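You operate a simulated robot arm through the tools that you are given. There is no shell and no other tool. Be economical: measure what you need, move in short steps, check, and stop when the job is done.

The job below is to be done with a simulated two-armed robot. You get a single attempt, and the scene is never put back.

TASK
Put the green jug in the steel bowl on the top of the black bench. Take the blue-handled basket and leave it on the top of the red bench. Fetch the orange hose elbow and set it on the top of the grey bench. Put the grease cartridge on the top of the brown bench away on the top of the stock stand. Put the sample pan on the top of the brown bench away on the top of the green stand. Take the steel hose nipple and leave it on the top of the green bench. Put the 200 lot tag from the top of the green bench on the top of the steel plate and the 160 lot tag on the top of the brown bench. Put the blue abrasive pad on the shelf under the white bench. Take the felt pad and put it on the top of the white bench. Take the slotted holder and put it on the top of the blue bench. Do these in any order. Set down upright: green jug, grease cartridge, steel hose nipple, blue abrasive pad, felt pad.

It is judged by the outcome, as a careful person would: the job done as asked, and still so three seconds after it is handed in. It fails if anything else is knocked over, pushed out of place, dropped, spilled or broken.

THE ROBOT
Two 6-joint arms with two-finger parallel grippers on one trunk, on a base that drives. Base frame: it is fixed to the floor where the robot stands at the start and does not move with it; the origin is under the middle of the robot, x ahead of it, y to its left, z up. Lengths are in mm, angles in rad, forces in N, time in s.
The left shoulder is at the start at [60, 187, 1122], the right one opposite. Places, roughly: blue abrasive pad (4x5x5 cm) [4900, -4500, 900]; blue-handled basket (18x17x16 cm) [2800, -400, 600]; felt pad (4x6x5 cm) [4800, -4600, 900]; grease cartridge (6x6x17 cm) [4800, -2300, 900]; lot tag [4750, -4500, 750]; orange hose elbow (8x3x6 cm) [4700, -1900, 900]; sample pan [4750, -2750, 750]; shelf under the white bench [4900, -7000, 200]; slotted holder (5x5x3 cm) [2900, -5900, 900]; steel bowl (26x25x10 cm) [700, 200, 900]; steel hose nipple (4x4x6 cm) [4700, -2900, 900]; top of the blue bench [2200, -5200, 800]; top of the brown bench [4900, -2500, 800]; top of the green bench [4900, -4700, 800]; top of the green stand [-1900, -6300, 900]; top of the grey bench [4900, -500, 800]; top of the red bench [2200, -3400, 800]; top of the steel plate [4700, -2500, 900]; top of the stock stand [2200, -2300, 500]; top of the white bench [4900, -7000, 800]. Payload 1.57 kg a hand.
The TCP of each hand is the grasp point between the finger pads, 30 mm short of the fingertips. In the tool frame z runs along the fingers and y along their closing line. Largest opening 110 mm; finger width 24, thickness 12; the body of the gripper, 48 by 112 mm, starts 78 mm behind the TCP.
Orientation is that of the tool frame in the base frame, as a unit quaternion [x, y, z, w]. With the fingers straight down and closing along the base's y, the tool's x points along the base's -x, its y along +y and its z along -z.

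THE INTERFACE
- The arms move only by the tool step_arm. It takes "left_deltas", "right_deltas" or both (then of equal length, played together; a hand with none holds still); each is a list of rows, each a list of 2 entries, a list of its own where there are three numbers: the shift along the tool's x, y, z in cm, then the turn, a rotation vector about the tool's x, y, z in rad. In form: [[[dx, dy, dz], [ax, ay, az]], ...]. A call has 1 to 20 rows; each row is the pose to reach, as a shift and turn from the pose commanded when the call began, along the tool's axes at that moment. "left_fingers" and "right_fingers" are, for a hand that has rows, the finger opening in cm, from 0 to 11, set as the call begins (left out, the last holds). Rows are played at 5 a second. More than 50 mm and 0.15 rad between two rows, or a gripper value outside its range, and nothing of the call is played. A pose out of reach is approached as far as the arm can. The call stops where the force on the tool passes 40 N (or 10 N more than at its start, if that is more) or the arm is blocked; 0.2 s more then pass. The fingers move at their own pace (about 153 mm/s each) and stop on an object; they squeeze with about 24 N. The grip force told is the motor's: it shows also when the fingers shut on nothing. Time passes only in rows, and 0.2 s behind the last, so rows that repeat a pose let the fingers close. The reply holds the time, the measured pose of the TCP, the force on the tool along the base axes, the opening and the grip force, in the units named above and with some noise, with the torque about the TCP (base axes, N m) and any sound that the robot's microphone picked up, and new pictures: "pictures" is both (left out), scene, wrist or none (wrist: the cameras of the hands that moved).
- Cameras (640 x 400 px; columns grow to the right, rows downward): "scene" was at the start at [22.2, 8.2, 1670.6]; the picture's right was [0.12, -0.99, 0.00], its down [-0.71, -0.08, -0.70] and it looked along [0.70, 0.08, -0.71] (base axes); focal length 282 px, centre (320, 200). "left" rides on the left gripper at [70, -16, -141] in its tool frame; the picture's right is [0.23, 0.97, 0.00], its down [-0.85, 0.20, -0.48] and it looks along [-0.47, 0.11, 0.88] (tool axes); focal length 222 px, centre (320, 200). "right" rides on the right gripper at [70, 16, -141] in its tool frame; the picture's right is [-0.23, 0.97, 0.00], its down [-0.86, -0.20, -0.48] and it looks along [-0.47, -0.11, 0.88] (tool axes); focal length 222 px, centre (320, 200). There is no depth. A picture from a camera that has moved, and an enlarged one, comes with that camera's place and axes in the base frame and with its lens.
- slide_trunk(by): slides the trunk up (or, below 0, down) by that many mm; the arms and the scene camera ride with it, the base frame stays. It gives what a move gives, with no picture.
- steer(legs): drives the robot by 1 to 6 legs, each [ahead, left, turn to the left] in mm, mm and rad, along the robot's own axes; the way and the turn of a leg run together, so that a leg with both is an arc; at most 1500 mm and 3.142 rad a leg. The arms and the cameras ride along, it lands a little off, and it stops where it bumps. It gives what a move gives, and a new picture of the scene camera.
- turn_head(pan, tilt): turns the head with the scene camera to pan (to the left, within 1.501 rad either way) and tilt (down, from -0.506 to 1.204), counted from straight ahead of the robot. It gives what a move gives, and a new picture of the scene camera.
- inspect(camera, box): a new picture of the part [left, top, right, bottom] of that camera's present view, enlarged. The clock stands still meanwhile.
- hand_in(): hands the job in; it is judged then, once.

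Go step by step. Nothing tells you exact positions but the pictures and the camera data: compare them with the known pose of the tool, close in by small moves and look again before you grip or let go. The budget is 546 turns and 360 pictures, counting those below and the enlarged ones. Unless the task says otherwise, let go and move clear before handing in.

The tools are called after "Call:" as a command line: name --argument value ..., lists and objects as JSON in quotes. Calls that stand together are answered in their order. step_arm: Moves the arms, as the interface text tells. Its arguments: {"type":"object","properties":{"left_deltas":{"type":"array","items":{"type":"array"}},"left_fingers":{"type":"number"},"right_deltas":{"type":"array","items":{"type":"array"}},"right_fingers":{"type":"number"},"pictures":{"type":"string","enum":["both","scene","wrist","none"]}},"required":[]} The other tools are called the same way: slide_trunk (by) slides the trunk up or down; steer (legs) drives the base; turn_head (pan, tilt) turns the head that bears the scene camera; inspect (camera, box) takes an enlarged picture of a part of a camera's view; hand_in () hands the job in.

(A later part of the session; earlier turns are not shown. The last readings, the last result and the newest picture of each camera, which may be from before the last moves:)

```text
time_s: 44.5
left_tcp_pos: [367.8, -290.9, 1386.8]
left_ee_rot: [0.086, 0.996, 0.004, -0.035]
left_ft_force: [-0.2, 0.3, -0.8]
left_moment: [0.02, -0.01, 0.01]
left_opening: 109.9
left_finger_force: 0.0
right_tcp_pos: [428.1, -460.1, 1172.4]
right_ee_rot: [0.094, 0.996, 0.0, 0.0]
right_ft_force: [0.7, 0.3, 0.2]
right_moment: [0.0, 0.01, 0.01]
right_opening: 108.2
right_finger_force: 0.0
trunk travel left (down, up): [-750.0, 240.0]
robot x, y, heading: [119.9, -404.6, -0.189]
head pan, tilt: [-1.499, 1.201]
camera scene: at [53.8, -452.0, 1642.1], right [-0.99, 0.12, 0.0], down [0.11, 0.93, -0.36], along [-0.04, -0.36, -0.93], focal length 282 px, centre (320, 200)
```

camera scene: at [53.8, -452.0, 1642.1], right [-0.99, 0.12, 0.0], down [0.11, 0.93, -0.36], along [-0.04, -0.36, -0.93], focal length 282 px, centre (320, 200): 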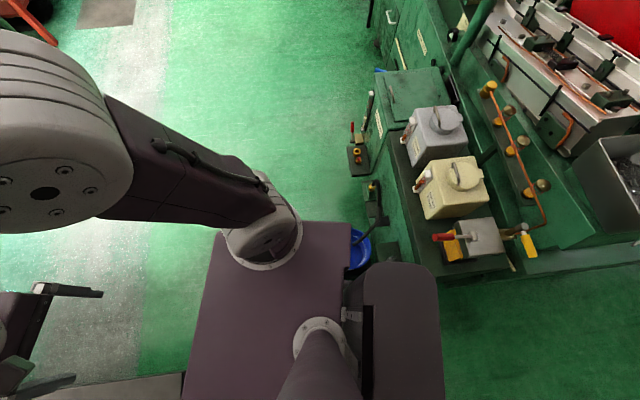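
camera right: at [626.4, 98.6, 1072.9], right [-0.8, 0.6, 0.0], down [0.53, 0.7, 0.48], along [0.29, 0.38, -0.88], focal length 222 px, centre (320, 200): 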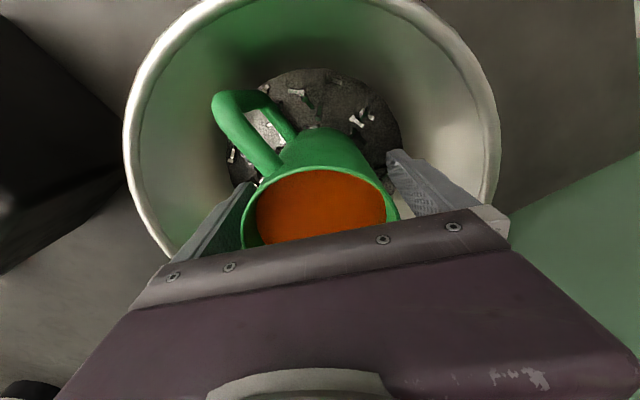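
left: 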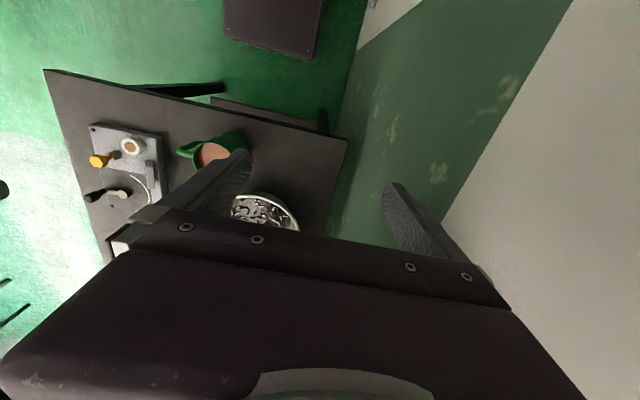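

The gap between bench corner and bucket is about 550 mm wide diagonally. I'll ease back-left, turn to face along the gap and drive through it.

Call:
steer --legs '[[-25, 25, 0], [0, 0, -0.56], [60, -50, 0], [550, 0, 0]]'

```text
time_s: 47.5
left_tcp_pos: [380.5, -471.9, 1387.4]
left_ee_rot: [0.364, 0.931, 0.017, -0.031]
left_ft_force: [-0.4, -0.8, -0.6]
left_moment: [0.11, -0.04, -0.05]
left_opening: 109.8
left_finger_force: 0.0
right_tcp_pos: [339.4, -644.2, 1171.4]
right_ee_rot: [0.373, 0.928, 0.002, 0.0]
right_ft_force: [0.2, -0.4, -0.7]
right_moment: [0.12, 0.0, 0.04]
right_opening: 107.9
right_finger_force: 0.1
trunk travel left (down, up): [-750.0, 240.0]
robot x, y, heading: [106.6, -424.1, -0.767]
head pan, tilt: [-1.499, 1.201]
stopped in leg 3: the robot was blocked; the commanded pose is now the measured one
camera scene: at [29.7, -435.6, 1642.0], right [-0.77, 0.64, 0.0], down [0.6, 0.72, -0.36], along [-0.23, -0.27, -0.93], focal length 282 px, centre (320, 200)
```

scene: 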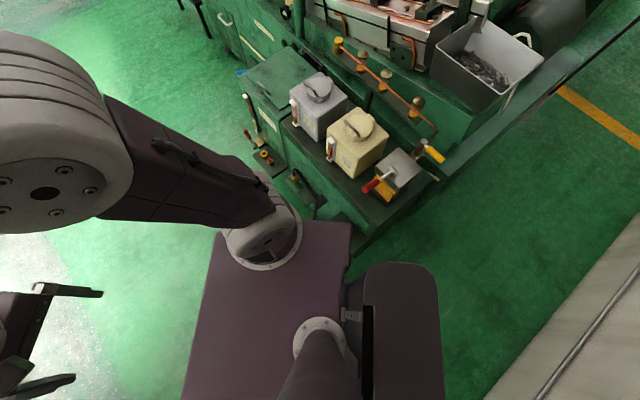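

Both sides look about equal now, so I'll drive straight along the gap.

Call:
steer --legs '[[0, 10, 0], [550, 0, 0]]'

```text
time_s: 51.0
left_tcp_pos: [786.1, -834.8, 1387.2]
left_ee_rot: [0.362, 0.932, 0.014, -0.03]
left_ft_force: [-0.6, 0.3, 1.3]
left_moment: [-0.01, -0.01, -0.01]
left_opening: 110.2
left_finger_force: 0.1
right_tcp_pos: [744.4, -1010.2, 1173.3]
right_ee_rot: [0.37, 0.929, 0.001, 0.0]
right_ft_force: [-0.6, 0.0, -0.2]
right_moment: [-0.02, 0.0, 0.0]
right_opening: 107.8
right_finger_force: 0.1
trunk travel left (down, up): [-750.0, 240.0]
robot x, y, heading: [511.9, -797.8, -0.759]
head pan, tilt: [-1.499, 1.201]
camera scene: at [434.6, -801.1, 1642.1], right [-0.77, 0.64, 0.0], down [0.59, 0.72, -0.36], along [-0.23, -0.28, -0.93], focal length 282 px, centre (320, 200)
```

scene: 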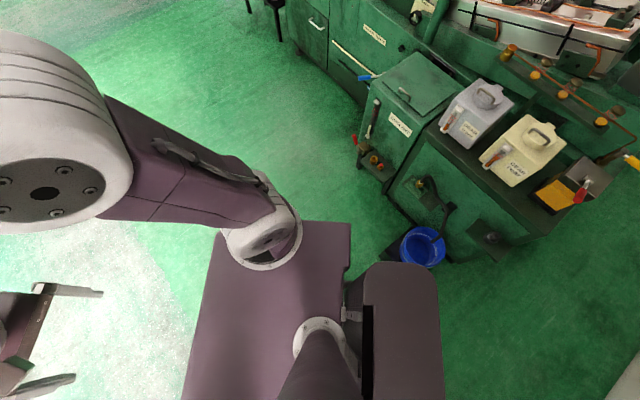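

I'm clear, and the bucket still stands in place under the drain. Now to the basket.

Call:
steer --legs '[[0, 0, 0.759], [1450, 0, 0]]'

Call:
turn_head --pan 0.3 --tilt 0.6

```text
time_s: 60.2
left_tcp_pos: [2180.0, -636.6, 1386.2]
left_ee_rot: [-0.01, 0.999, 0.001, -0.034]
left_ft_force: [-0.2, -0.4, -0.2]
left_moment: [0.01, 0.02, -0.01]
left_opening: 110.0
left_finger_force: 0.0
right_tcp_pos: [2270.4, -790.1, 1172.9]
right_ee_rot: [0.0, 1.0, -0.001, 0.0]
right_ft_force: [0.6, 0.0, -0.5]
right_moment: [0.02, -0.01, 0.0]
right_opening: 108.0
right_finger_force: 0.1
trunk travel left (down, up): [-750.0, 240.0]
robot x, y, heading: [1956.4, -797.6, 0.0]
head pan, tilt: [-1.499, 1.201]
camera scene: at [1902.1, -854.8, 1642.1], right [-1.0, -0.07, 0.0], down [-0.07, 0.93, -0.36], along [0.03, -0.36, -0.93], focal length 282 px, centre (320, 200)
```

scene: 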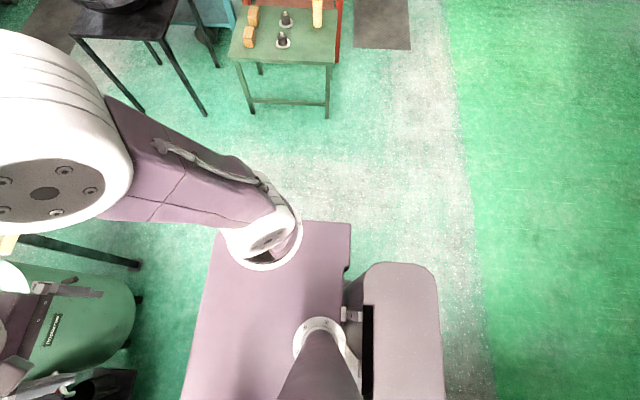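

```text
time_s: 62.0
left_tcp_pos: [2181.3, -635.7, 1386.9]
left_ee_rot: [-0.01, 0.999, 0.002, -0.035]
left_ft_force: [0.1, -0.4, -0.2]
left_moment: [0.01, 0.02, 0.0]
left_opening: 109.8
left_finger_force: 0.1
right_tcp_pos: [2272.5, -791.4, 1172.4]
right_ee_rot: [-0.001, 1.0, 0.0, -0.001]
right_ft_force: [-0.4, 1.1, -0.6]
right_moment: [-0.02, -0.02, 0.01]
right_opening: 108.0
right_finger_force: 0.2
trunk travel left (down, up): [-750.0, 240.0]
robot x, y, heading: [1958.2, -799.4, 0.001]
head pan, tilt: [0.3, 0.6]
camera scene: at [1983.0, -772.9, 1686.7], right [0.3, -0.96, 0.0], down [-0.54, -0.17, -0.82], along [0.79, 0.24, -0.57], focal length 282 px, centre (320, 200)
```

scene: 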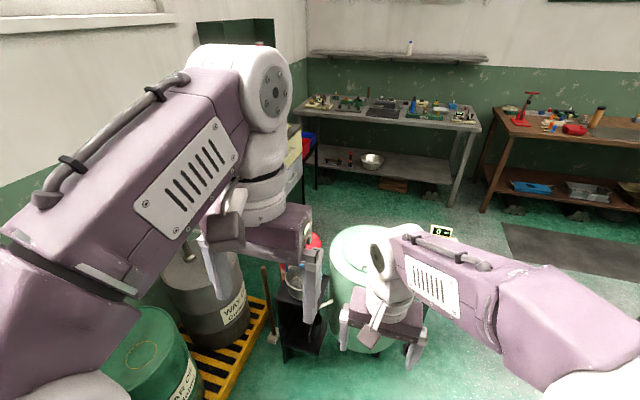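

The basket stands on its little black stand at roughly (2775, −430). I'll approach it so that the left hand can reach it.

Call:
steer --legs '[[420, 60, 0], [0, 0, 0.35]]'

Call:
turn_head --pan 0.1 --tilt 0.95

```text
time_s: 65.7
left_tcp_pos: [2536.2, -509.3, 1387.1]
left_ee_rot: [-0.184, 0.982, -0.004, -0.033]
left_ft_force: [0.8, -0.3, -0.2]
left_moment: [-0.01, 0.01, 0.01]
left_opening: 110.0
left_finger_force: 0.0
right_tcp_pos: [2674.8, -623.1, 1172.5]
right_ee_rot: [-0.175, 0.985, 0.0, 0.0]
right_ft_force: [0.0, -0.4, -0.7]
right_moment: [0.03, 0.0, 0.04]
right_opening: 108.3
right_finger_force: 0.1
trunk travel left (down, up): [-750.0, 240.0]
robot x, y, heading: [2382.7, -738.4, 0.349]
head pan, tilt: [0.3, 0.6]
camera scene: at [2396.0, -705.9, 1686.7], right [0.6, -0.8, 0.0], down [-0.45, -0.34, -0.83], along [0.66, 0.5, -0.56], focal length 282 px, centre (320, 200)
```

scene: 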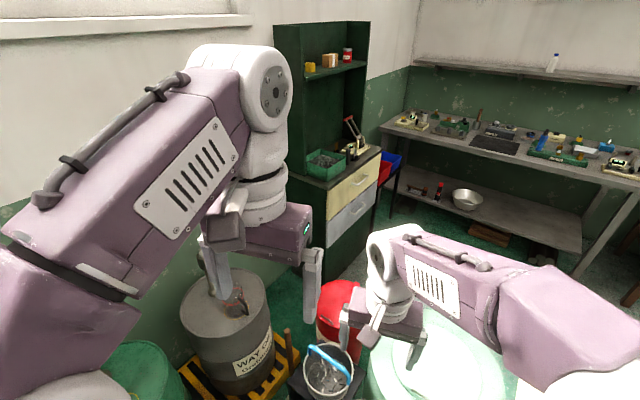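

```text
time_s: 66.6
left_tcp_pos: [2537.2, -508.0, 1386.7]
left_ee_rot: [-0.182, 0.983, -0.004, -0.034]
left_ft_force: [-0.3, 0.7, 0.7]
left_moment: [0.01, 0.0, 0.03]
left_opening: 110.0
left_finger_force: 0.1
right_tcp_pos: [2674.9, -622.3, 1172.9]
right_ee_rot: [-0.175, 0.985, -0.001, -0.001]
right_ft_force: [-0.8, 0.1, 0.9]
right_moment: [0.02, 0.01, 0.0]
right_opening: 108.0
right_finger_force: 0.2
trunk travel left (down, up): [-750.0, 240.0]
robot x, y, heading: [2381.6, -733.1, 0.351]
head pan, tilt: [0.099, 0.949]
camera scene: at [2391.3, -727.2, 1658.4], right [0.43, -0.9, 0.0], down [-0.73, -0.35, -0.58], along [0.53, 0.25, -0.81], focal length 282 px, centre (320, 200)
```

scene: 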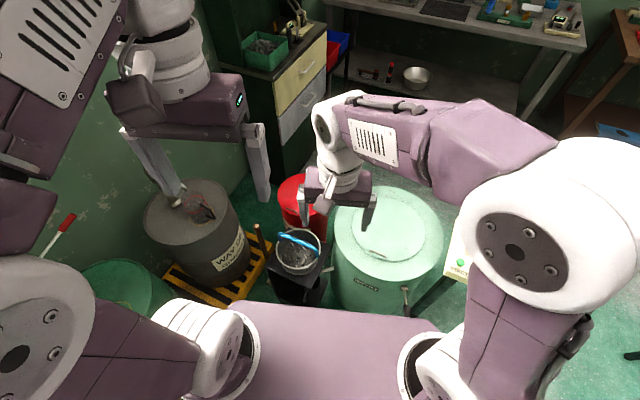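

The blue handle is visible near the right hand. I'll use the right wrist camera to triangulate it.

Call:
inspect --camera "right" --box '[0, 0, 640, 400]'

Call:
inspect --camera "scene" --box '[220, 180, 380, 300]'

```text
1.00 times, centred on (320, 200) of right
camera zoom: at [2602.9, -632.1, 1313.3], right [-0.12, 0.99, 0.0], down [0.87, 0.11, 0.48], along [0.47, 0.06, -0.88], focal length 222 px, centre (320, 200)
```

zoom: 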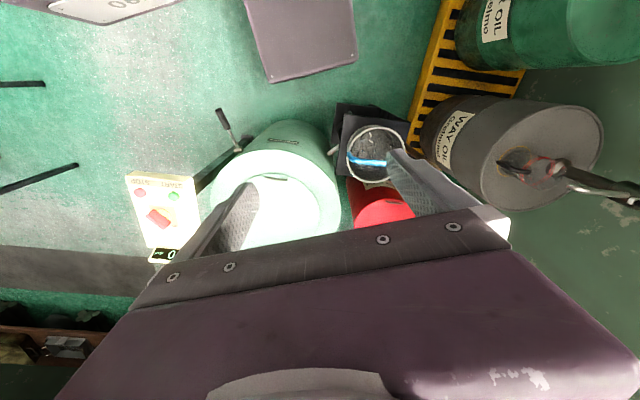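

```text
3.33 times, centred on (300, 240) of scene
camera zoom: at [2391.3, -727.2, 1658.4], right [0.43, -0.9, 0.0], down [-0.73, -0.35, -0.58], along [0.53, 0.25, -0.81], focal length 940 px, centre (387, 67)
```

zoom: 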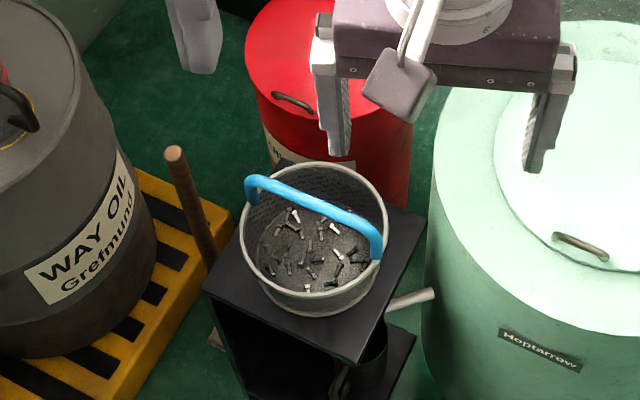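

I put the handle mid-point at about (2788, −455, 735), running along y. I'll move the right hand aside and the left hand over the basket, fingers closing along x.

Call:
step_arm --left_deltas '[[[-2.33, -0.34, 3.07], [0, 0, -0.1]], [[-4.66, -0.68, 6.14], [0, 0, -0.2]], [[-7, -1, 9.2], [0, 0, -0.3]], [[-9.3, -1.36, 12.3], [0, 0, -0.4]], [[-11.7, -1.7, 15.3], [0, 0, -0.5]], [[-14, -2, 18.4], [0, 0, -0.6]], [[-16.3, -2.4, 21.5], [0, 0, -0.7]], [[-18.6, -2.7, 24.5], [0, 0, -0.8]], [[-21, -3, 27.6], [0, 0, -0.9]], [[-23.3, -3.4, 30.7], [0, 0, -1.0]], [[-25.6, -3.7, 33], [0, 0, -1.1]], [[-28, -4, 35], [0, 0, -1.22]]]' --right_deltas '[[[0, -1.7, -0.5], [0, 0, 0]], [[0, -3.4, -1], [0, 0, 0]], [[0, -5.1, -1.5], [0, 0, 0]], [[0, -6.8, -2], [0, 0, 0]], [[0, -8.5, -2.5], [0, 0, 0]], [[0, -10.2, -3], [0, 0, 0]], [[0, -12, -3.5], [0, 0, 0]], [[0, -13.6, -4], [0, 0, 0]], [[0, -15.3, -4.5], [0, 0, 0]], [[0, -17, -5], [0, 0, 0]], [[0, -18.7, -5.5], [0, 0, 0]], [[0, -20, -6], [0, 0, 0]]]'

```text
time_s: 69.2
left_tcp_pos: [2791.3, -453.3, 1017.9]
left_ee_rot: [0.713, -0.7, -0.016, 0.031]
left_ft_force: [0.6, 1.0, -0.7]
left_moment: [0.02, 0.01, -0.01]
left_opening: 109.9
left_finger_force: 0.1
right_tcp_pos: [2744.4, -810.8, 1230.9]
right_ee_rot: [-0.175, 0.985, 0.0, -0.001]
right_ft_force: [1.3, -0.7, -0.5]
right_moment: [-0.02, 0.0, -0.01]
right_opening: 108.0
right_finger_force: 0.1
trunk travel left (down, up): [-750.0, 240.0]
robot x, y, heading: [2379.2, -734.9, 0.35]
head pan, tilt: [0.099, 0.949]
camera scene: at [2393.1, -727.1, 1658.3], right [0.43, -0.9, 0.0], down [-0.73, -0.35, -0.58], along [0.52, 0.25, -0.81], focal length 282 px, centre (320, 200)
camera right: at [2673.5, -819.9, 1372.2], right [-0.12, 0.99, 0.0], down [0.87, 0.11, 0.48], along [0.47, 0.06, -0.88], focal length 222 px, centre (320, 200)
camera left: at [2817.8, -518.6, 1159.2], right [-0.97, -0.24, 0.07], down [-0.18, 0.86, 0.47], along [-0.17, 0.45, -0.88], focal length 222 px, centre (320, 200)
```

scene: 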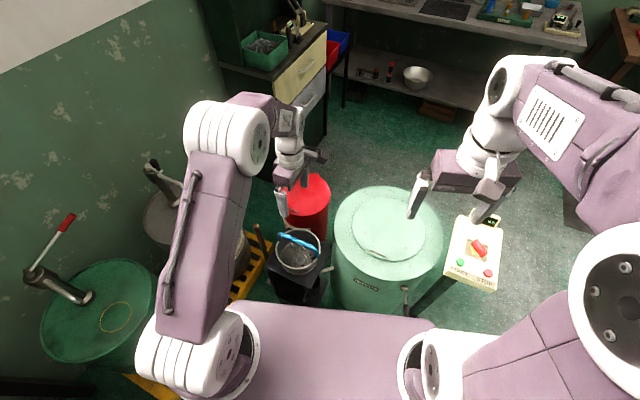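
right: 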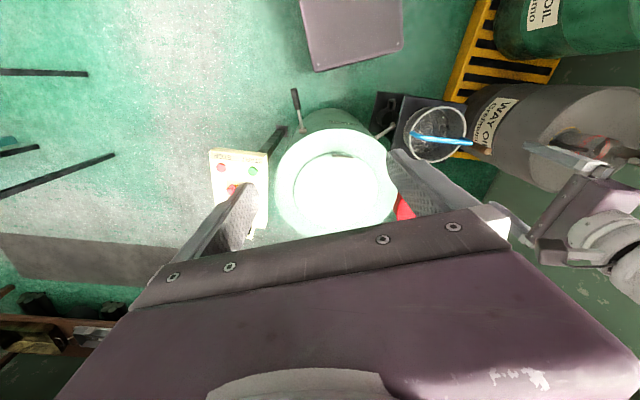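
left: 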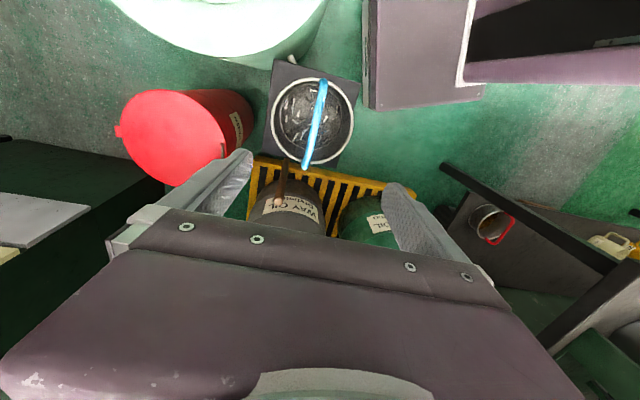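

Triangulated: the handle mid is at about (2780, −442, 700), running along y. I'll straighten the tool and come down halfway.

Call:
step_arm --left_deltas '[[[-0.35, -0.1, 4], [0.02, -0.005, 0]], [[-0.7, -0.15, 8], [0.04, -0.01, 0]], [[-1.0, -0.25, 12], [0.067, -0.02, 0]], [[-1.4, -0.36, 16], [0.067, -0.02, 0]]]' --pictures "wrist"

```text
time_s: 70.2
left_tcp_pos: [2782.6, -441.6, 857.9]
left_ee_rot: [0.713, -0.701, 0.001, -0.001]
left_ft_force: [0.5, -0.4, -1.3]
left_moment: [-0.01, -0.02, -0.03]
left_opening: 109.9
left_finger_force: 0.0
right_tcp_pos: [2745.4, -809.6, 1232.1]
right_ee_rot: [-0.174, 0.985, 0.001, -0.001]
right_ft_force: [-0.1, -0.4, -0.6]
right_moment: [-0.01, 0.01, 0.03]
right_opening: 108.0
right_finger_force: 0.2
trunk travel left (down, up): [-750.0, 240.0]
robot x, y, heading: [2378.6, -736.1, 0.349]
head pan, tilt: [0.099, 0.949]
camera left: at [2800.7, -511.1, 999.5], right [-0.97, -0.24, 0.0], down [-0.22, 0.85, 0.48], along [-0.11, 0.46, -0.88], focal length 222 px, centre (320, 200)
```

left: 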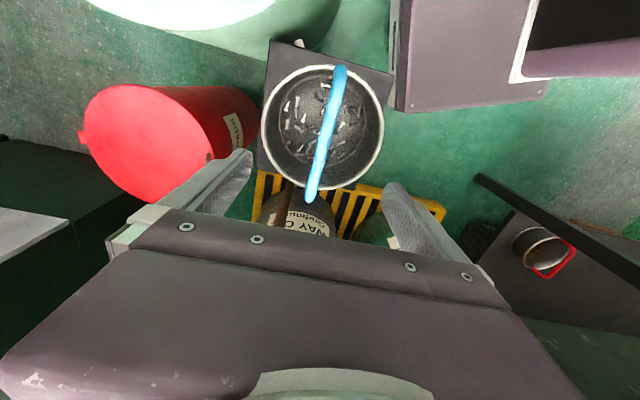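

Call:
step_arm --left_deltas '[[[0, 0.1, 4], [0, 0, 0]], [[0, 0.2, 8], [0, 0, 0]], [[0, 0.2, 11], [0, 0, 0]]]' --pictures "both"

Call:
inspect --camera "scene" --box '[240, 160, 360, 300]'

```text
time_s: 71.0
left_tcp_pos: [2780.7, -442.5, 747.0]
left_ee_rot: [0.713, -0.701, 0.002, -0.001]
left_ft_force: [-0.5, -0.1, -0.8]
left_moment: [-0.01, -0.01, -0.03]
left_opening: 110.2
left_finger_force: 0.1
right_tcp_pos: [2743.3, -810.3, 1231.8]
right_ee_rot: [-0.175, 0.985, 0.0, -0.001]
right_ft_force: [0.3, 0.6, 0.3]
right_moment: [-0.01, 0.0, -0.02]
right_opening: 107.8
right_finger_force: 0.2
trunk travel left (down, up): [-750.0, 240.0]
robot x, y, heading: [2379.0, -739.4, 0.346]
head pan, tilt: [0.099, 0.949]
camera scene: at [2391.3, -727.4, 1658.4], right [0.43, -0.9, 0.0], down [-0.73, -0.35, -0.58], along [0.52, 0.25, -0.81], focal length 282 px, centre (320, 200)
camera left: at [2797.6, -511.7, 889.0], right [-0.97, -0.24, 0.0], down [-0.22, 0.85, 0.48], along [-0.11, 0.46, -0.88], focal length 222 px, centre (320, 200)
```

scene: 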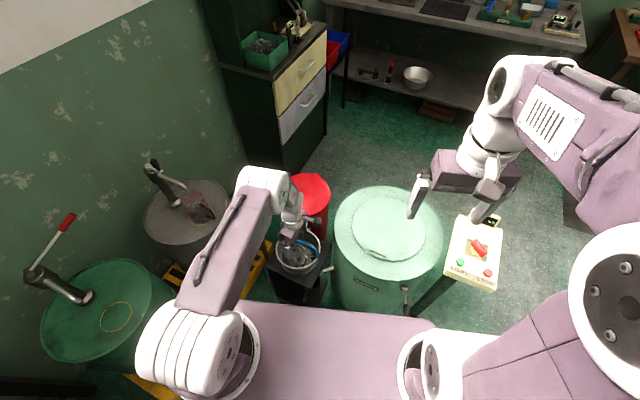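
left: 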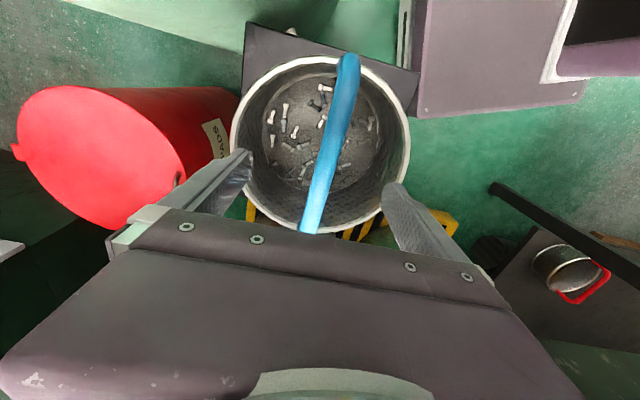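

```text
2.86 times, centred on (300, 230) of scene
camera zoom: at [2391.3, -727.4, 1658.4], right [0.43, -0.9, 0.0], down [-0.73, -0.35, -0.58], along [0.52, 0.25, -0.81], focal length 806 px, centre (377, 114)
```

zoom: 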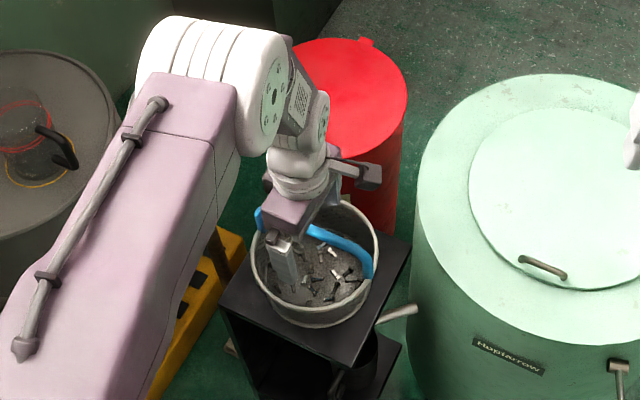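

Fingers straddle the handle inside the rim. Going down to about z=705 and closing.

Call:
step_arm --left_deltas '[[[0, 0, 2.2], [0, 0, 0]], [[0, 0, 4.2], [0, 0, 0]]]' --pictures "wrist"

Call:
step_arm --left_deltas '[[[0, 0, 0], [0, 0, 0]], [[0, 0, 0], [0, 0, 0]], [[0, 0, 0], [0, 0, 0]], [[0, 0, 0], [0, 0, 0]]]' --left_fingers 0 --pictures "wrist"

```text
time_s: 71.6
left_tcp_pos: [2780.0, -443.8, 705.2]
left_ee_rot: [0.714, -0.7, 0.0, 0.0]
left_ft_force: [0.5, -0.6, -1.1]
left_moment: [0.01, 0.0, -0.03]
left_opening: 110.1
left_finger_force: 0.0
right_tcp_pos: [2742.9, -810.3, 1232.3]
right_ee_rot: [-0.174, 0.985, 0.0, 0.0]
right_ft_force: [-0.1, -0.4, 0.4]
right_moment: [-0.01, 0.01, 0.02]
right_opening: 107.8
right_finger_force: 0.2
trunk travel left (down, up): [-750.0, 240.0]
robot x, y, heading: [2377.3, -740.4, 0.35]
head pan, tilt: [0.099, 0.949]
camera left: at [2797.5, -510.9, 847.0], right [-0.97, -0.24, 0.0], down [-0.21, 0.85, 0.48], along [-0.11, 0.46, -0.88], focal length 222 px, centre (320, 200)
```

left: 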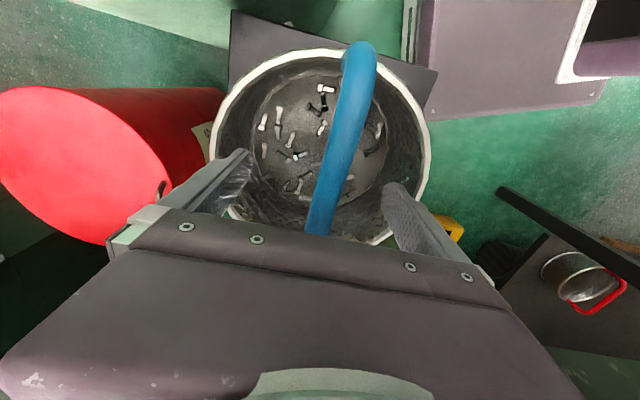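

```text
time_s: 72.6
left_tcp_pos: [2780.4, -443.3, 705.8]
left_ee_rot: [0.713, -0.701, 0.001, 0.0]
left_ft_force: [1.2, 2.0, 0.6]
left_moment: [0.08, 0.03, -0.25]
left_opening: 13.5
left_finger_force: 24.1
right_tcp_pos: [2743.7, -810.3, 1232.6]
right_ee_rot: [-0.174, 0.985, 0.0, -0.001]
right_ft_force: [0.3, 0.0, -0.7]
right_moment: [-0.07, -0.01, 0.04]
right_opening: 108.2
right_finger_force: 0.0
trunk travel left (down, up): [-750.0, 240.0]
robot x, y, heading: [2380.7, -738.2, 0.347]
head pan, tilt: [0.099, 0.949]
camera left: at [2797.6, -510.9, 847.4], right [-0.97, -0.24, 0.0], down [-0.21, 0.85, 0.48], along [-0.11, 0.46, -0.88], focal length 222 px, centre (320, 200)
```

left: 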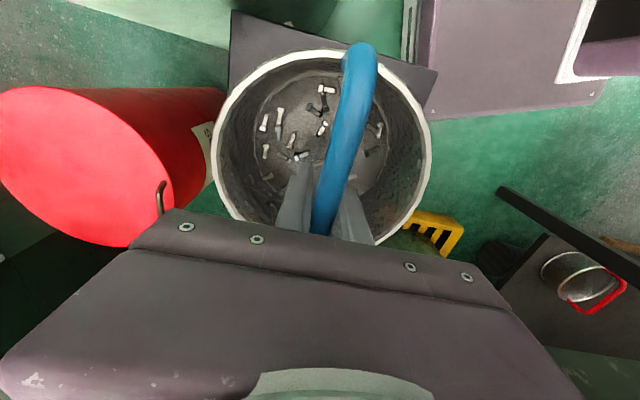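

The handle is gripped (13.5 mm). I'll lift slowly.

Call:
step_arm --left_deltas '[[[0, 0, -0.5], [0, 0, 0]], [[0, 0, -1.5], [0, 0, 0]], [[0, 0, -3], [0, 0, 0]], [[0, 0, -5], [0, 0, 0]], [[0, 0, -7], [0, 0, 0]], [[0, 0, -9], [0, 0, 0]]]' --pictures "both"

```text
time_s: 74.0
left_tcp_pos: [2779.0, -441.5, 796.6]
left_ee_rot: [0.713, -0.701, 0.0, 0.0]
left_ft_force: [0.0, 0.4, -10.7]
left_moment: [0.02, -0.02, -0.01]
left_opening: 13.3
left_finger_force: 23.9
right_tcp_pos: [2745.4, -809.8, 1231.9]
right_ee_rot: [-0.174, 0.985, -0.001, -0.001]
right_ft_force: [-1.3, 1.0, -0.1]
right_moment: [-0.04, 0.0, -0.02]
right_opening: 108.1
right_finger_force: 0.0
trunk travel left (down, up): [-750.0, 240.0]
robot x, y, heading: [2381.1, -739.3, 0.348]
head pan, tilt: [0.099, 0.949]
camera scene: at [2392.4, -726.7, 1658.3], right [0.43, -0.9, 0.0], down [-0.73, -0.35, -0.58], along [0.52, 0.25, -0.81], focal length 282 px, centre (320, 200)
camera left: at [2797.5, -510.4, 938.0], right [-0.97, -0.24, 0.0], down [-0.21, 0.85, 0.48], along [-0.12, 0.46, -0.88], focal length 222 px, centre (320, 200)
```

scene: 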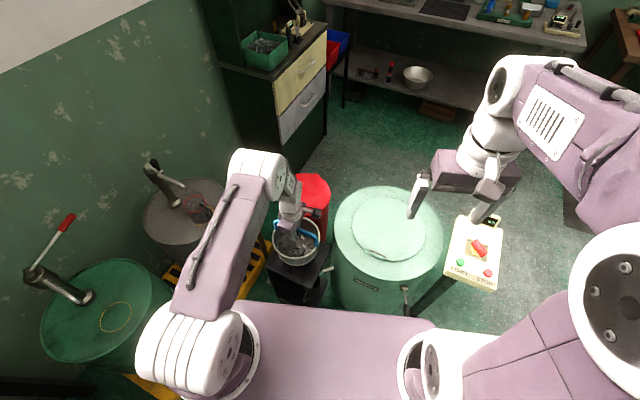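
left: 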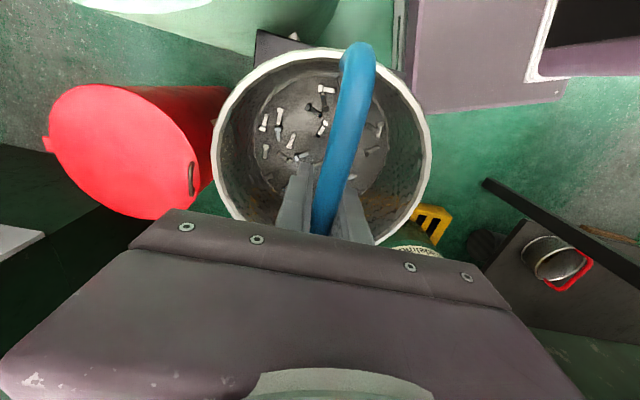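

The basket is up (about 1.07 kg), hanging level. I'll raise and draw it in, then back out and drive to the west side of the red bench.

Call:
step_arm --left_deltas '[[[0, 0, -2], [0, 0, 0]], [[0, 0, -5], [0, 0, 0]], [[0, 0, -8], [0, 0, 0]], [[0, 0, -11], [0, 0, 0]], [[0, 0, -14], [0, 0, 0]], [[0, 0, -17], [0, 0, 0]], [[1, 1, -20], [0, 0, 0]], [[2.5, 3, -22], [0, 0, 0]], [[4, 5, -23], [0, 0, 0]], [[5, 7, -23], [0, 0, 0]]]' --pictures "none"

Call:
steer --legs '[[-250, 0, 0], [0, 0, -0.348], [-650, -650, 0], [0, -1400, 0]]'

Call:
turn_head --pan -0.2 --tilt 0.6

```text
time_s: 76.2
left_tcp_pos: [2709.1, -494.3, 1026.2]
left_ee_rot: [0.713, -0.701, 0.001, 0.0]
left_ft_force: [0.2, 0.1, -11.1]
left_moment: [0.02, -0.04, 0.02]
left_opening: 13.3
left_finger_force: 23.8
right_tcp_pos: [2744.0, -811.3, 1232.3]
right_ee_rot: [-0.174, 0.985, -0.001, -0.001]
right_ft_force: [0.0, 0.2, -0.5]
right_moment: [0.0, -0.03, 0.0]
right_opening: 108.1
right_finger_force: 0.0
trunk travel left (down, up): [-750.0, 240.0]
robot x, y, heading: [2382.6, -736.4, 0.349]
head pan, tilt: [0.099, 0.949]
```

```text
time_s: 90.1
left_tcp_pos: [1886.8, -2765.9, 1025.9]
left_ee_rot: [-0.579, 0.815, -0.001, 0.0]
left_ft_force: [0.0, 0.2, -10.0]
left_moment: [0.03, -0.03, -0.01]
left_opening: 13.5
left_finger_force: 24.2
right_tcp_pos: [1810.8, -3075.7, 1231.0]
right_ee_rot: [0.001, 1.0, 0.0, -0.001]
right_ft_force: [0.2, 0.3, 0.6]
right_moment: [0.0, -0.02, 0.0]
right_opening: 107.9
right_finger_force: 0.0
trunk travel left (down, up): [-750.0, 240.0]
robot x, y, heading: [1491.0, -2882.6, -0.001]
head pan, tilt: [0.099, 0.949]
camera scene: at [1509.1, -2875.3, 1658.3], right [0.1, -1.0, 0.0], down [-0.81, -0.08, -0.58], along [0.58, 0.06, -0.81], focal length 282 px, centre (320, 200)
```

scene: 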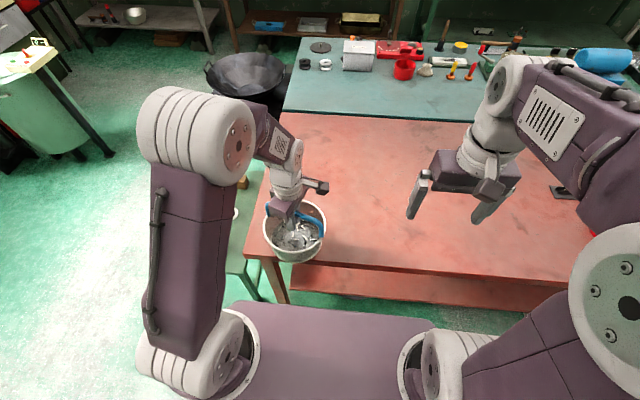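

```text
time_s: 90.9
left_tcp_pos: [1887.3, -2767.3, 1025.2]
left_ee_rot: [-0.58, 0.814, 0.0, 0.0]
left_ft_force: [-0.1, 0.3, -9.7]
left_moment: [0.07, -0.05, 0.0]
left_opening: 13.5
left_finger_force: 24.0
right_tcp_pos: [1810.1, -3076.3, 1231.1]
right_ee_rot: [0.001, 1.0, 0.0, -0.001]
right_ft_force: [-0.3, 0.0, 0.3]
right_moment: [-0.01, 0.0, 0.0]
right_opening: 107.9
right_finger_force: 0.0
trunk travel left (down, up): [-750.0, 240.0]
robot x, y, heading: [1493.4, -2883.8, -0.007]
head pan, tilt: [-0.201, 0.6]
camera scene: at [1523.2, -2900.7, 1686.6], right [-0.2, -0.98, 0.0], down [-0.55, 0.11, -0.82], along [0.81, -0.17, -0.57], focal length 282 px, centre (320, 200)
```

scene: 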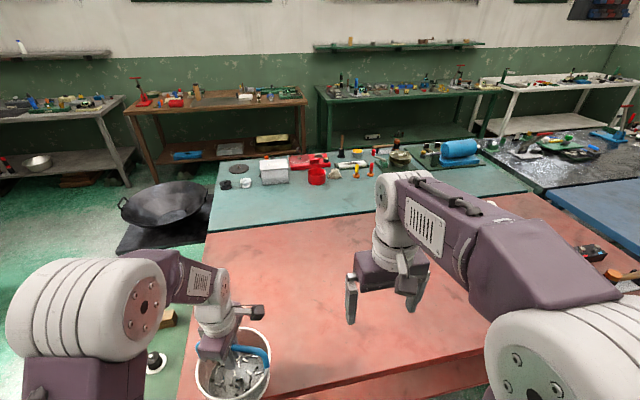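

The basket is over the near corner of the red bench. I'll raise it a bit and shift further onto the bench.

Call:
step_arm --left_deltas '[[[0, 0, -2], [0, 0, 0]], [[0, 0, -4], [0, 0, 0]], [[0, 0, -5], [0, 0, 0]]]' --pictures "none"

Call:
steer --legs '[[90, -180, 0]]'

```text
time_s: 91.7
left_tcp_pos: [1886.5, -2766.5, 1075.9]
left_ee_rot: [-0.579, 0.815, 0.0, 0.0]
left_ft_force: [-0.1, 0.8, -10.4]
left_moment: [0.02, -0.01, 0.0]
left_opening: 13.5
left_finger_force: 24.0
right_tcp_pos: [1809.0, -3075.2, 1232.9]
right_ee_rot: [0.0, 1.0, 0.0, -0.001]
right_ft_force: [0.4, -0.5, -0.4]
right_moment: [0.02, 0.01, 0.02]
right_opening: 107.7
right_finger_force: 0.1
trunk travel left (down, up): [-750.0, 240.0]
robot x, y, heading: [1494.8, -2882.9, -0.011]
head pan, tilt: [-0.201, 0.6]
```

```text
time_s: 93.3
left_tcp_pos: [1975.5, -2945.3, 1074.8]
left_ee_rot: [-0.58, 0.815, 0.0, -0.001]
left_ft_force: [0.2, 0.2, -10.2]
left_moment: [0.0, -0.04, 0.01]
left_opening: 13.9
left_finger_force: 24.4
right_tcp_pos: [1899.2, -3253.3, 1231.5]
right_ee_rot: [0.001, 1.0, -0.002, -0.001]
right_ft_force: [0.6, 0.8, 0.0]
right_moment: [-0.01, 0.03, -0.01]
right_opening: 108.0
right_finger_force: 0.1
trunk travel left (down, up): [-750.0, 240.0]
robot x, y, heading: [1580.0, -3065.3, -0.001]
head pan, tilt: [-0.201, 0.6]
camera scene: at [1611.8, -3077.8, 1686.7], right [-0.2, -0.98, 0.0], down [-0.55, 0.11, -0.83], along [0.81, -0.17, -0.56], focal length 282 px, centre (320, 200)
```

scene: 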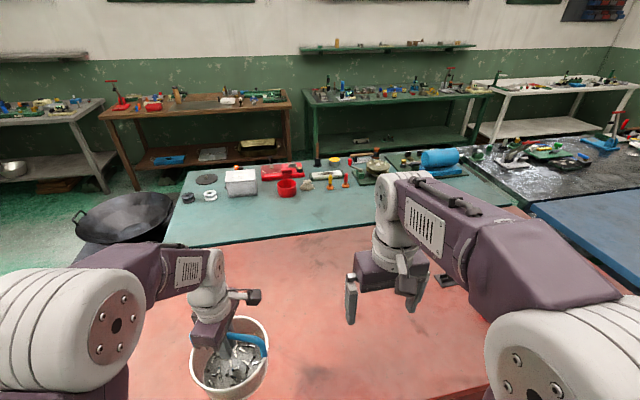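

Basket is at about (1975, −2945), well onto the bench. Lowering in steps until contact.

Call:
step_arm --left_deltas '[[[0, 0, 1.5], [0, 0, 0]], [[0, 0, 3], [0, 0, 0]], [[0, 0, 4.5], [0, 0, 0]], [[0, 0, 5.5], [0, 0, 0]]]' --pictures "none"

Call:
step_arm --left_deltas '[[[0, 0, 0.4], [0, 0, 0]], [[0, 0, 0.8], [0, 0, 0]], [[0, 0, 1.2], [0, 0, 0]]]' --pictures "none"

Call:
turn_head --pan 0.25 --tilt 0.9

```text
time_s: 94.3
left_tcp_pos: [1977.1, -2945.1, 1021.0]
left_ee_rot: [-0.579, 0.815, -0.001, 0.0]
left_ft_force: [0.1, 0.0, -10.5]
left_moment: [0.07, -0.03, 0.05]
left_opening: 13.9
left_finger_force: 23.7
right_tcp_pos: [1900.2, -3255.6, 1232.7]
right_ee_rot: [0.0, 1.0, 0.0, -0.002]
right_ft_force: [0.1, 0.0, 0.8]
right_moment: [-0.01, 0.04, 0.01]
right_opening: 108.1
right_finger_force: 0.0
trunk travel left (down, up): [-750.0, 240.0]
robot x, y, heading: [1585.4, -3061.9, 0.001]
head pan, tilt: [-0.201, 0.6]
```

```text
time_s: 95.1
left_tcp_pos: [1978.1, -2946.1, 1008.5]
left_ee_rot: [-0.579, 0.815, 0.0, 0.0]
left_ft_force: [0.4, -0.1, -10.3]
left_moment: [0.03, -0.01, -0.01]
left_opening: 13.6
left_finger_force: 23.8
right_tcp_pos: [1900.3, -3257.0, 1231.4]
right_ee_rot: [0.001, 1.0, 0.0, -0.002]
right_ft_force: [0.5, 0.3, -0.3]
right_moment: [-0.01, 0.02, 0.02]
right_opening: 108.0
right_finger_force: 0.1
trunk travel left (down, up): [-750.0, 240.0]
robot x, y, heading: [1584.9, -3061.8, -0.004]
head pan, tilt: [-0.201, 0.6]
```

```text
time_s: 96.0
left_tcp_pos: [1977.1, -2947.0, 1008.4]
left_ee_rot: [-0.58, 0.815, 0.0, 0.0]
left_ft_force: [-0.1, -0.5, -9.8]
left_moment: [0.0, 0.02, 0.0]
left_opening: 13.8
left_finger_force: 24.2
right_tcp_pos: [1900.2, -3256.6, 1231.3]
right_ee_rot: [0.001, 1.0, 0.0, 0.0]
right_ft_force: [0.2, 0.4, -0.5]
right_moment: [-0.01, 0.0, -0.01]
right_opening: 108.2
right_finger_force: 0.1
trunk travel left (down, up): [-750.0, 240.0]
robot x, y, heading: [1586.4, -3061.7, -0.007]
head pan, tilt: [0.25, 0.901]
camera scene: at [1600.0, -3044.4, 1661.9], right [0.24, -0.97, 0.0], down [-0.76, -0.19, -0.62], along [0.6, 0.15, -0.78], focal length 282 px, centre (320, 200)
```

scene: 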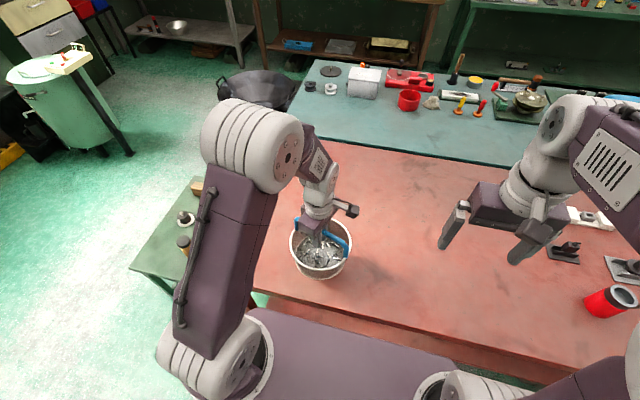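

Call:
step_arm --left_deltas '[[[0, 0, 0.4], [0, 0, 0]], [[0, 0, 0.8], [0, 0, 0]], [[0, 0, 1.2], [0, 0, 0]]]' --pictures "none"

Call:
step_arm --left_deltas '[[[0, 0, 0.4], [0, 0, 0]], [[0, 0, 0.8], [0, 0, 0]], [[0, 0, 1.0], [0, 0, 0]]]' --pictures "scene"

```text
time_s: 96.8
left_tcp_pos: [1976.9, -2946.1, 996.2]
left_ee_rot: [-0.579, 0.815, 0.0, 0.001]
left_ft_force: [-1.4, 0.2, -9.6]
left_moment: [0.01, -0.01, 0.01]
left_opening: 13.6
left_finger_force: 24.2
right_tcp_pos: [1900.5, -3256.3, 1231.9]
right_ee_rot: [0.001, 1.0, 0.0, -0.001]
right_ft_force: [0.9, -0.5, 0.4]
right_moment: [0.02, -0.01, 0.02]
right_opening: 107.9
right_finger_force: 0.1
trunk travel left (down, up): [-750.0, 240.0]
robot x, y, heading: [1579.0, -3061.2, -0.005]
head pan, tilt: [0.25, 0.901]
```

```text
time_s: 97.6
left_tcp_pos: [1978.1, -2947.5, 987.0]
left_ee_rot: [-0.579, 0.815, 0.0, 0.0]
left_ft_force: [0.7, 0.5, -10.4]
left_moment: [0.04, 0.02, 0.0]
left_opening: 13.8
left_finger_force: 23.8
right_tcp_pos: [1900.3, -3257.2, 1231.1]
right_ee_rot: [0.001, 1.0, 0.0, -0.001]
right_ft_force: [-0.2, -0.6, 0.8]
right_moment: [-0.02, 0.01, 0.03]
right_opening: 108.0
right_finger_force: 0.2
trunk travel left (down, up): [-750.0, 240.0]
robot x, y, heading: [1585.0, -3060.5, -0.004]
head pan, tilt: [0.25, 0.901]
camera scene: at [1599.9, -3044.3, 1661.9], right [0.24, -0.97, 0.0], down [-0.76, -0.19, -0.62], along [0.6, 0.15, -0.78], focal length 282 px, centre (320, 200)
```

scene: 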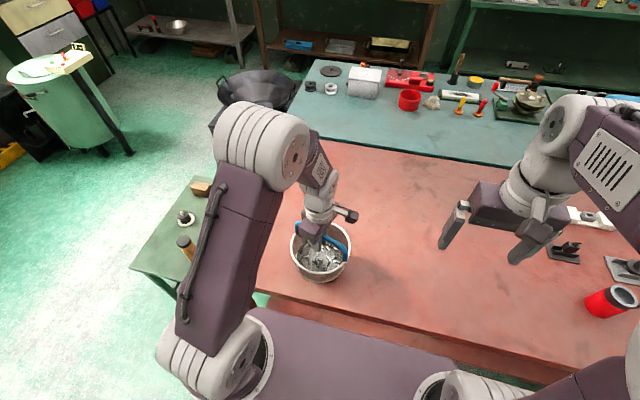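

Call:
step_arm --left_deltas '[[[0, 0, 0.4], [0, 0, 0]], [[0, 0, 0.8], [0, 0, 0]], [[0, 0, 1.0], [0, 0, 0]]]' --pictures "none"

Call:
step_arm --left_deltas '[[[0, 0, 0.3], [0, 0, 0]], [[0, 0, 0.6], [0, 0, 0]]]' --pictures "none"

Call:
step_arm --left_deltas '[[[0, 0, 0.3], [0, 0, 0]], [[0, 0, 0.6], [0, 0, 0]]]' --pictures "none"

```text
time_s: 98.4
left_tcp_pos: [1977.0, -2947.2, 976.0]
left_ee_rot: [-0.579, 0.815, 0.0, 0.0]
left_ft_force: [0.1, 0.7, -10.4]
left_moment: [0.04, -0.02, 0.02]
left_opening: 13.6
left_finger_force: 23.9
right_tcp_pos: [1899.5, -3256.6, 1231.9]
right_ee_rot: [0.001, 1.0, 0.0, -0.001]
right_ft_force: [0.7, -0.6, -0.1]
right_moment: [0.01, 0.0, 0.03]
right_opening: 108.1
right_finger_force: 0.0
trunk travel left (down, up): [-750.0, 240.0]
robot x, y, heading: [1585.2, -3063.2, -0.001]
head pan, tilt: [0.25, 0.901]
```

```text
time_s: 99.0
left_tcp_pos: [1976.8, -2947.0, 969.9]
left_ee_rot: [-0.579, 0.815, 0.0, 0.0]
left_ft_force: [0.1, 0.4, -10.8]
left_moment: [0.03, -0.01, 0.01]
left_opening: 13.5
left_finger_force: 23.9
right_tcp_pos: [1900.3, -3257.0, 1231.1]
right_ee_rot: [0.001, 1.0, 0.0, 0.0]
right_ft_force: [0.4, 0.7, -0.4]
right_moment: [-0.03, -0.01, -0.02]
right_opening: 107.8
right_finger_force: 0.2
trunk travel left (down, up): [-750.0, 240.0]
robot x, y, heading: [1582.4, -3064.6, -0.003]
head pan, tilt: [0.25, 0.901]
```

```text
time_s: 99.6
left_tcp_pos: [1978.0, -2946.6, 964.0]
left_ee_rot: [-0.58, 0.815, 0.0, 0.0]
left_ft_force: [-0.8, 0.9, -10.6]
left_moment: [0.05, -0.01, 0.03]
left_opening: 13.7
left_finger_force: 23.7
right_tcp_pos: [1900.2, -3255.7, 1231.3]
right_ee_rot: [0.001, 1.0, 0.0, -0.001]
right_ft_force: [0.0, 0.1, 0.2]
right_moment: [-0.01, -0.02, 0.01]
right_opening: 107.9
right_finger_force: 0.1
trunk travel left (down, up): [-750.0, 240.0]
robot x, y, heading: [1586.9, -3059.7, -0.004]
head pan, tilt: [0.25, 0.901]
```

Call:
step_arm --left_deltas '[[[0, 0, 0.3], [0, 0, 0]], [[0, 0, 0.6], [0, 0, 0]]]' --pictures "none"

Call:
step_arm --left_deltas '[[[0, 0, 0.3], [0, 0, 0]], [[0, 0, 0.6], [0, 0, 0]]]' --pictures "none"

Call:
step_arm --left_deltas '[[[0, 0, 0.3], [0, 0, 0]], [[0, 0, 0.5], [0, 0, 0]]]' --pictures "wrist"

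```text
time_s: 100.2
left_tcp_pos: [1977.9, -2946.9, 959.2]
left_ee_rot: [-0.579, 0.815, 0.0, 0.0]
left_ft_force: [0.2, -0.3, -10.1]
left_moment: [0.02, -0.03, 0.0]
left_opening: 13.7
left_finger_force: 23.5
right_tcp_pos: [1899.9, -3257.0, 1230.7]
right_ee_rot: [0.001, 1.0, -0.001, -0.001]
right_ft_force: [0.0, -0.6, -0.2]
right_moment: [-0.02, -0.02, -0.03]
right_opening: 107.9
right_finger_force: 0.1
trunk travel left (down, up): [-750.0, 240.0]
robot x, y, heading: [1584.8, -3065.8, -0.0]
head pan, tilt: [0.25, 0.901]
```

```text
time_s: 100.8
left_tcp_pos: [1976.9, -2947.2, 953.4]
left_ee_rot: [-0.579, 0.815, -0.001, 0.001]
left_ft_force: [3.0, 2.9, 17.8]
left_moment: [-0.06, 0.14, -0.01]
left_opening: 13.8
left_finger_force: 24.0
right_tcp_pos: [1899.3, -3257.7, 1232.1]
right_ee_rot: [0.001, 1.0, 0.001, 0.0]
right_ft_force: [0.2, 0.6, -0.3]
right_moment: [-0.02, 0.0, 0.02]
right_opening: 108.0
right_finger_force: 0.0
trunk travel left (down, up): [-750.0, 240.0]
robot x, y, heading: [1584.3, -3058.3, -0.006]
head pan, tilt: [0.25, 0.901]
```

```text
time_s: 101.4
left_tcp_pos: [1976.8, -2947.6, 948.4]
left_ee_rot: [-0.578, 0.816, -0.001, 0.002]
left_ft_force: [5.4, -2.6, 17.9]
left_moment: [-0.03, 0.28, 0.01]
left_opening: 13.5
left_finger_force: 24.3
right_tcp_pos: [1898.8, -3255.5, 1232.5]
right_ee_rot: [0.001, 1.0, 0.0, 0.0]
right_ft_force: [0.0, -0.7, -0.2]
right_moment: [0.02, -0.03, 0.04]
right_opening: 108.4
right_finger_force: 0.1
trunk travel left (down, up): [-750.0, 240.0]
robot x, y, heading: [1584.2, -3062.4, -0.004]
head pan, tilt: [0.25, 0.901]
camera left: at [1969.3, -3018.3, 1090.0], right [-0.99, 0.11, 0.0], down [0.09, 0.87, 0.48], along [0.05, 0.48, -0.88], focal length 222 px, centre (320, 200)
```

left: 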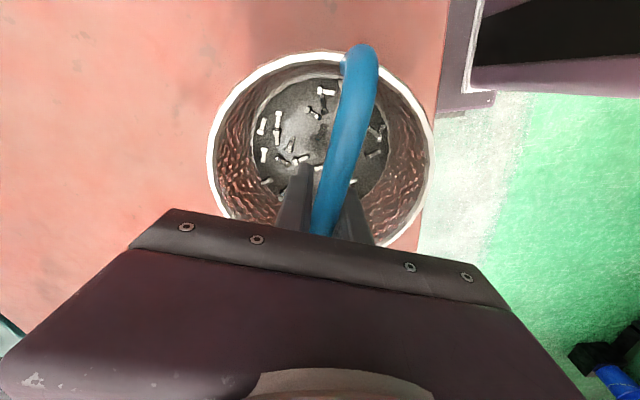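

It's touching the bench (top ≈ 800), but the rim is close to the bench edge. I'll lift a little and move it 70 mm further in.

Call:
step_arm --left_deltas '[[[0, 0, -1], [0, 0, 0]], [[0, 0, -2.2], [0, 0, 0]], [[-0.8, -2, -2.2], [0, 0, 0]], [[-1.6, -4.4, -2.2], [0, 0, 0]], [[-2.3, -6.6, -2.2], [0, 0, 0]], [[-2.3, -6.6, -2.2], [0, 0, 0]], [[-2.3, -6.6, -1.2], [0, 0, 0]]]' --pictures "none"

Call:
step_arm --left_deltas '[[[0, 0, 0.3], [0, 0, 0]], [[0, 0, 0.5], [0, 0, 0]]]' --pictures "none"

Call:
step_arm --left_deltas '[[[0, 0, 0.2], [0, 0, 0]], [[0, 0, 0.3], [0, 0, 0]]]' --pictures "none"

```text
time_s: 103.0
left_tcp_pos: [2047.9, -2947.3, 958.1]
left_ee_rot: [-0.579, 0.815, 0.0, 0.001]
left_ft_force: [0.4, 0.4, -10.1]
left_moment: [0.04, 0.06, -0.03]
left_opening: 13.5
left_finger_force: 23.8
right_tcp_pos: [1900.4, -3256.1, 1231.6]
right_ee_rot: [0.001, 1.0, 0.0, -0.002]
right_ft_force: [0.0, 1.3, 0.4]
right_moment: [0.06, -0.03, 0.01]
right_opening: 108.2
right_finger_force: 0.1
trunk travel left (down, up): [-750.0, 240.0]
robot x, y, heading: [1583.3, -3064.6, 0.001]
head pan, tilt: [0.25, 0.901]
```

```text
time_s: 103.6
left_tcp_pos: [2047.1, -2946.6, 954.8]
left_ee_rot: [-0.579, 0.815, 0.0, 0.0]
left_ft_force: [0.0, 0.5, -10.0]
left_moment: [0.04, 0.0, 0.01]
left_opening: 13.3
left_finger_force: 24.0
right_tcp_pos: [1899.2, -3255.5, 1231.3]
right_ee_rot: [0.001, 1.0, 0.0, -0.001]
right_ft_force: [-0.8, -0.1, -0.2]
right_moment: [0.03, -0.01, 0.01]
right_opening: 108.2
right_finger_force: 0.1
trunk travel left (down, up): [-750.0, 240.0]
robot x, y, heading: [1585.1, -3061.6, -0.005]
head pan, tilt: [0.25, 0.901]
```

```text
time_s: 104.2
left_tcp_pos: [2047.3, -2946.1, 950.7]
left_ee_rot: [-0.58, 0.815, 0.0, 0.0]
left_ft_force: [0.4, -0.4, -9.7]
left_moment: [0.01, 0.01, 0.0]
left_opening: 13.3
left_finger_force: 23.8
right_tcp_pos: [1899.4, -3256.9, 1231.2]
right_ee_rot: [0.001, 1.0, 0.0, -0.001]
right_ft_force: [0.9, 0.1, 0.1]
right_moment: [0.01, 0.01, 0.01]
right_opening: 108.0
right_finger_force: 0.0
trunk travel left (down, up): [-750.0, 240.0]
robot x, y, heading: [1581.2, -3057.3, 0.004]
head pan, tilt: [0.25, 0.901]
```

Call:
step_arm --left_deltas '[[[0, 0, 0.2], [0, 0, 0]], [[0, 0, 0.3], [0, 0, 0]]]' --pictures "none"

Call:
step_arm --left_deltas '[[[0, 0, 0.1], [0, 0, 0]], [[0, 0, 0.2], [0, 0, 0]]]' --pictures "none"

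```text
time_s: 104.8
left_tcp_pos: [2047.2, -2948.0, 948.2]
left_ee_rot: [-0.579, 0.816, -0.001, 0.001]
left_ft_force: [2.6, -0.4, -1.0]
left_moment: [0.22, 0.07, 0.04]
left_opening: 13.4
left_finger_force: 24.4
right_tcp_pos: [1899.5, -3256.6, 1231.9]
right_ee_rot: [0.001, 1.0, 0.0, 0.0]
right_ft_force: [0.0, 0.2, -0.3]
right_moment: [-0.01, 0.0, 0.02]
right_opening: 107.9
right_finger_force: 0.1
trunk travel left (down, up): [-750.0, 240.0]
robot x, y, heading: [1585.1, -3061.2, -0.003]
head pan, tilt: [0.25, 0.901]
```

```text
time_s: 105.4
left_tcp_pos: [2046.5, -2946.5, 948.3]
left_ee_rot: [-0.579, 0.815, -0.003, 0.002]
left_ft_force: [6.0, 0.4, 18.1]
left_moment: [0.0, 0.26, -0.04]
left_opening: 13.5
left_finger_force: 24.5
right_tcp_pos: [1897.4, -3256.2, 1232.1]
right_ee_rot: [0.001, 1.0, 0.001, 0.0]
right_ft_force: [1.2, -0.1, -0.4]
right_moment: [-0.02, 0.01, 0.02]
right_opening: 107.9
right_finger_force: 0.0
trunk travel left (down, up): [-750.0, 240.0]
robot x, y, heading: [1584.6, -3061.7, -0.002]
head pan, tilt: [0.25, 0.901]
```

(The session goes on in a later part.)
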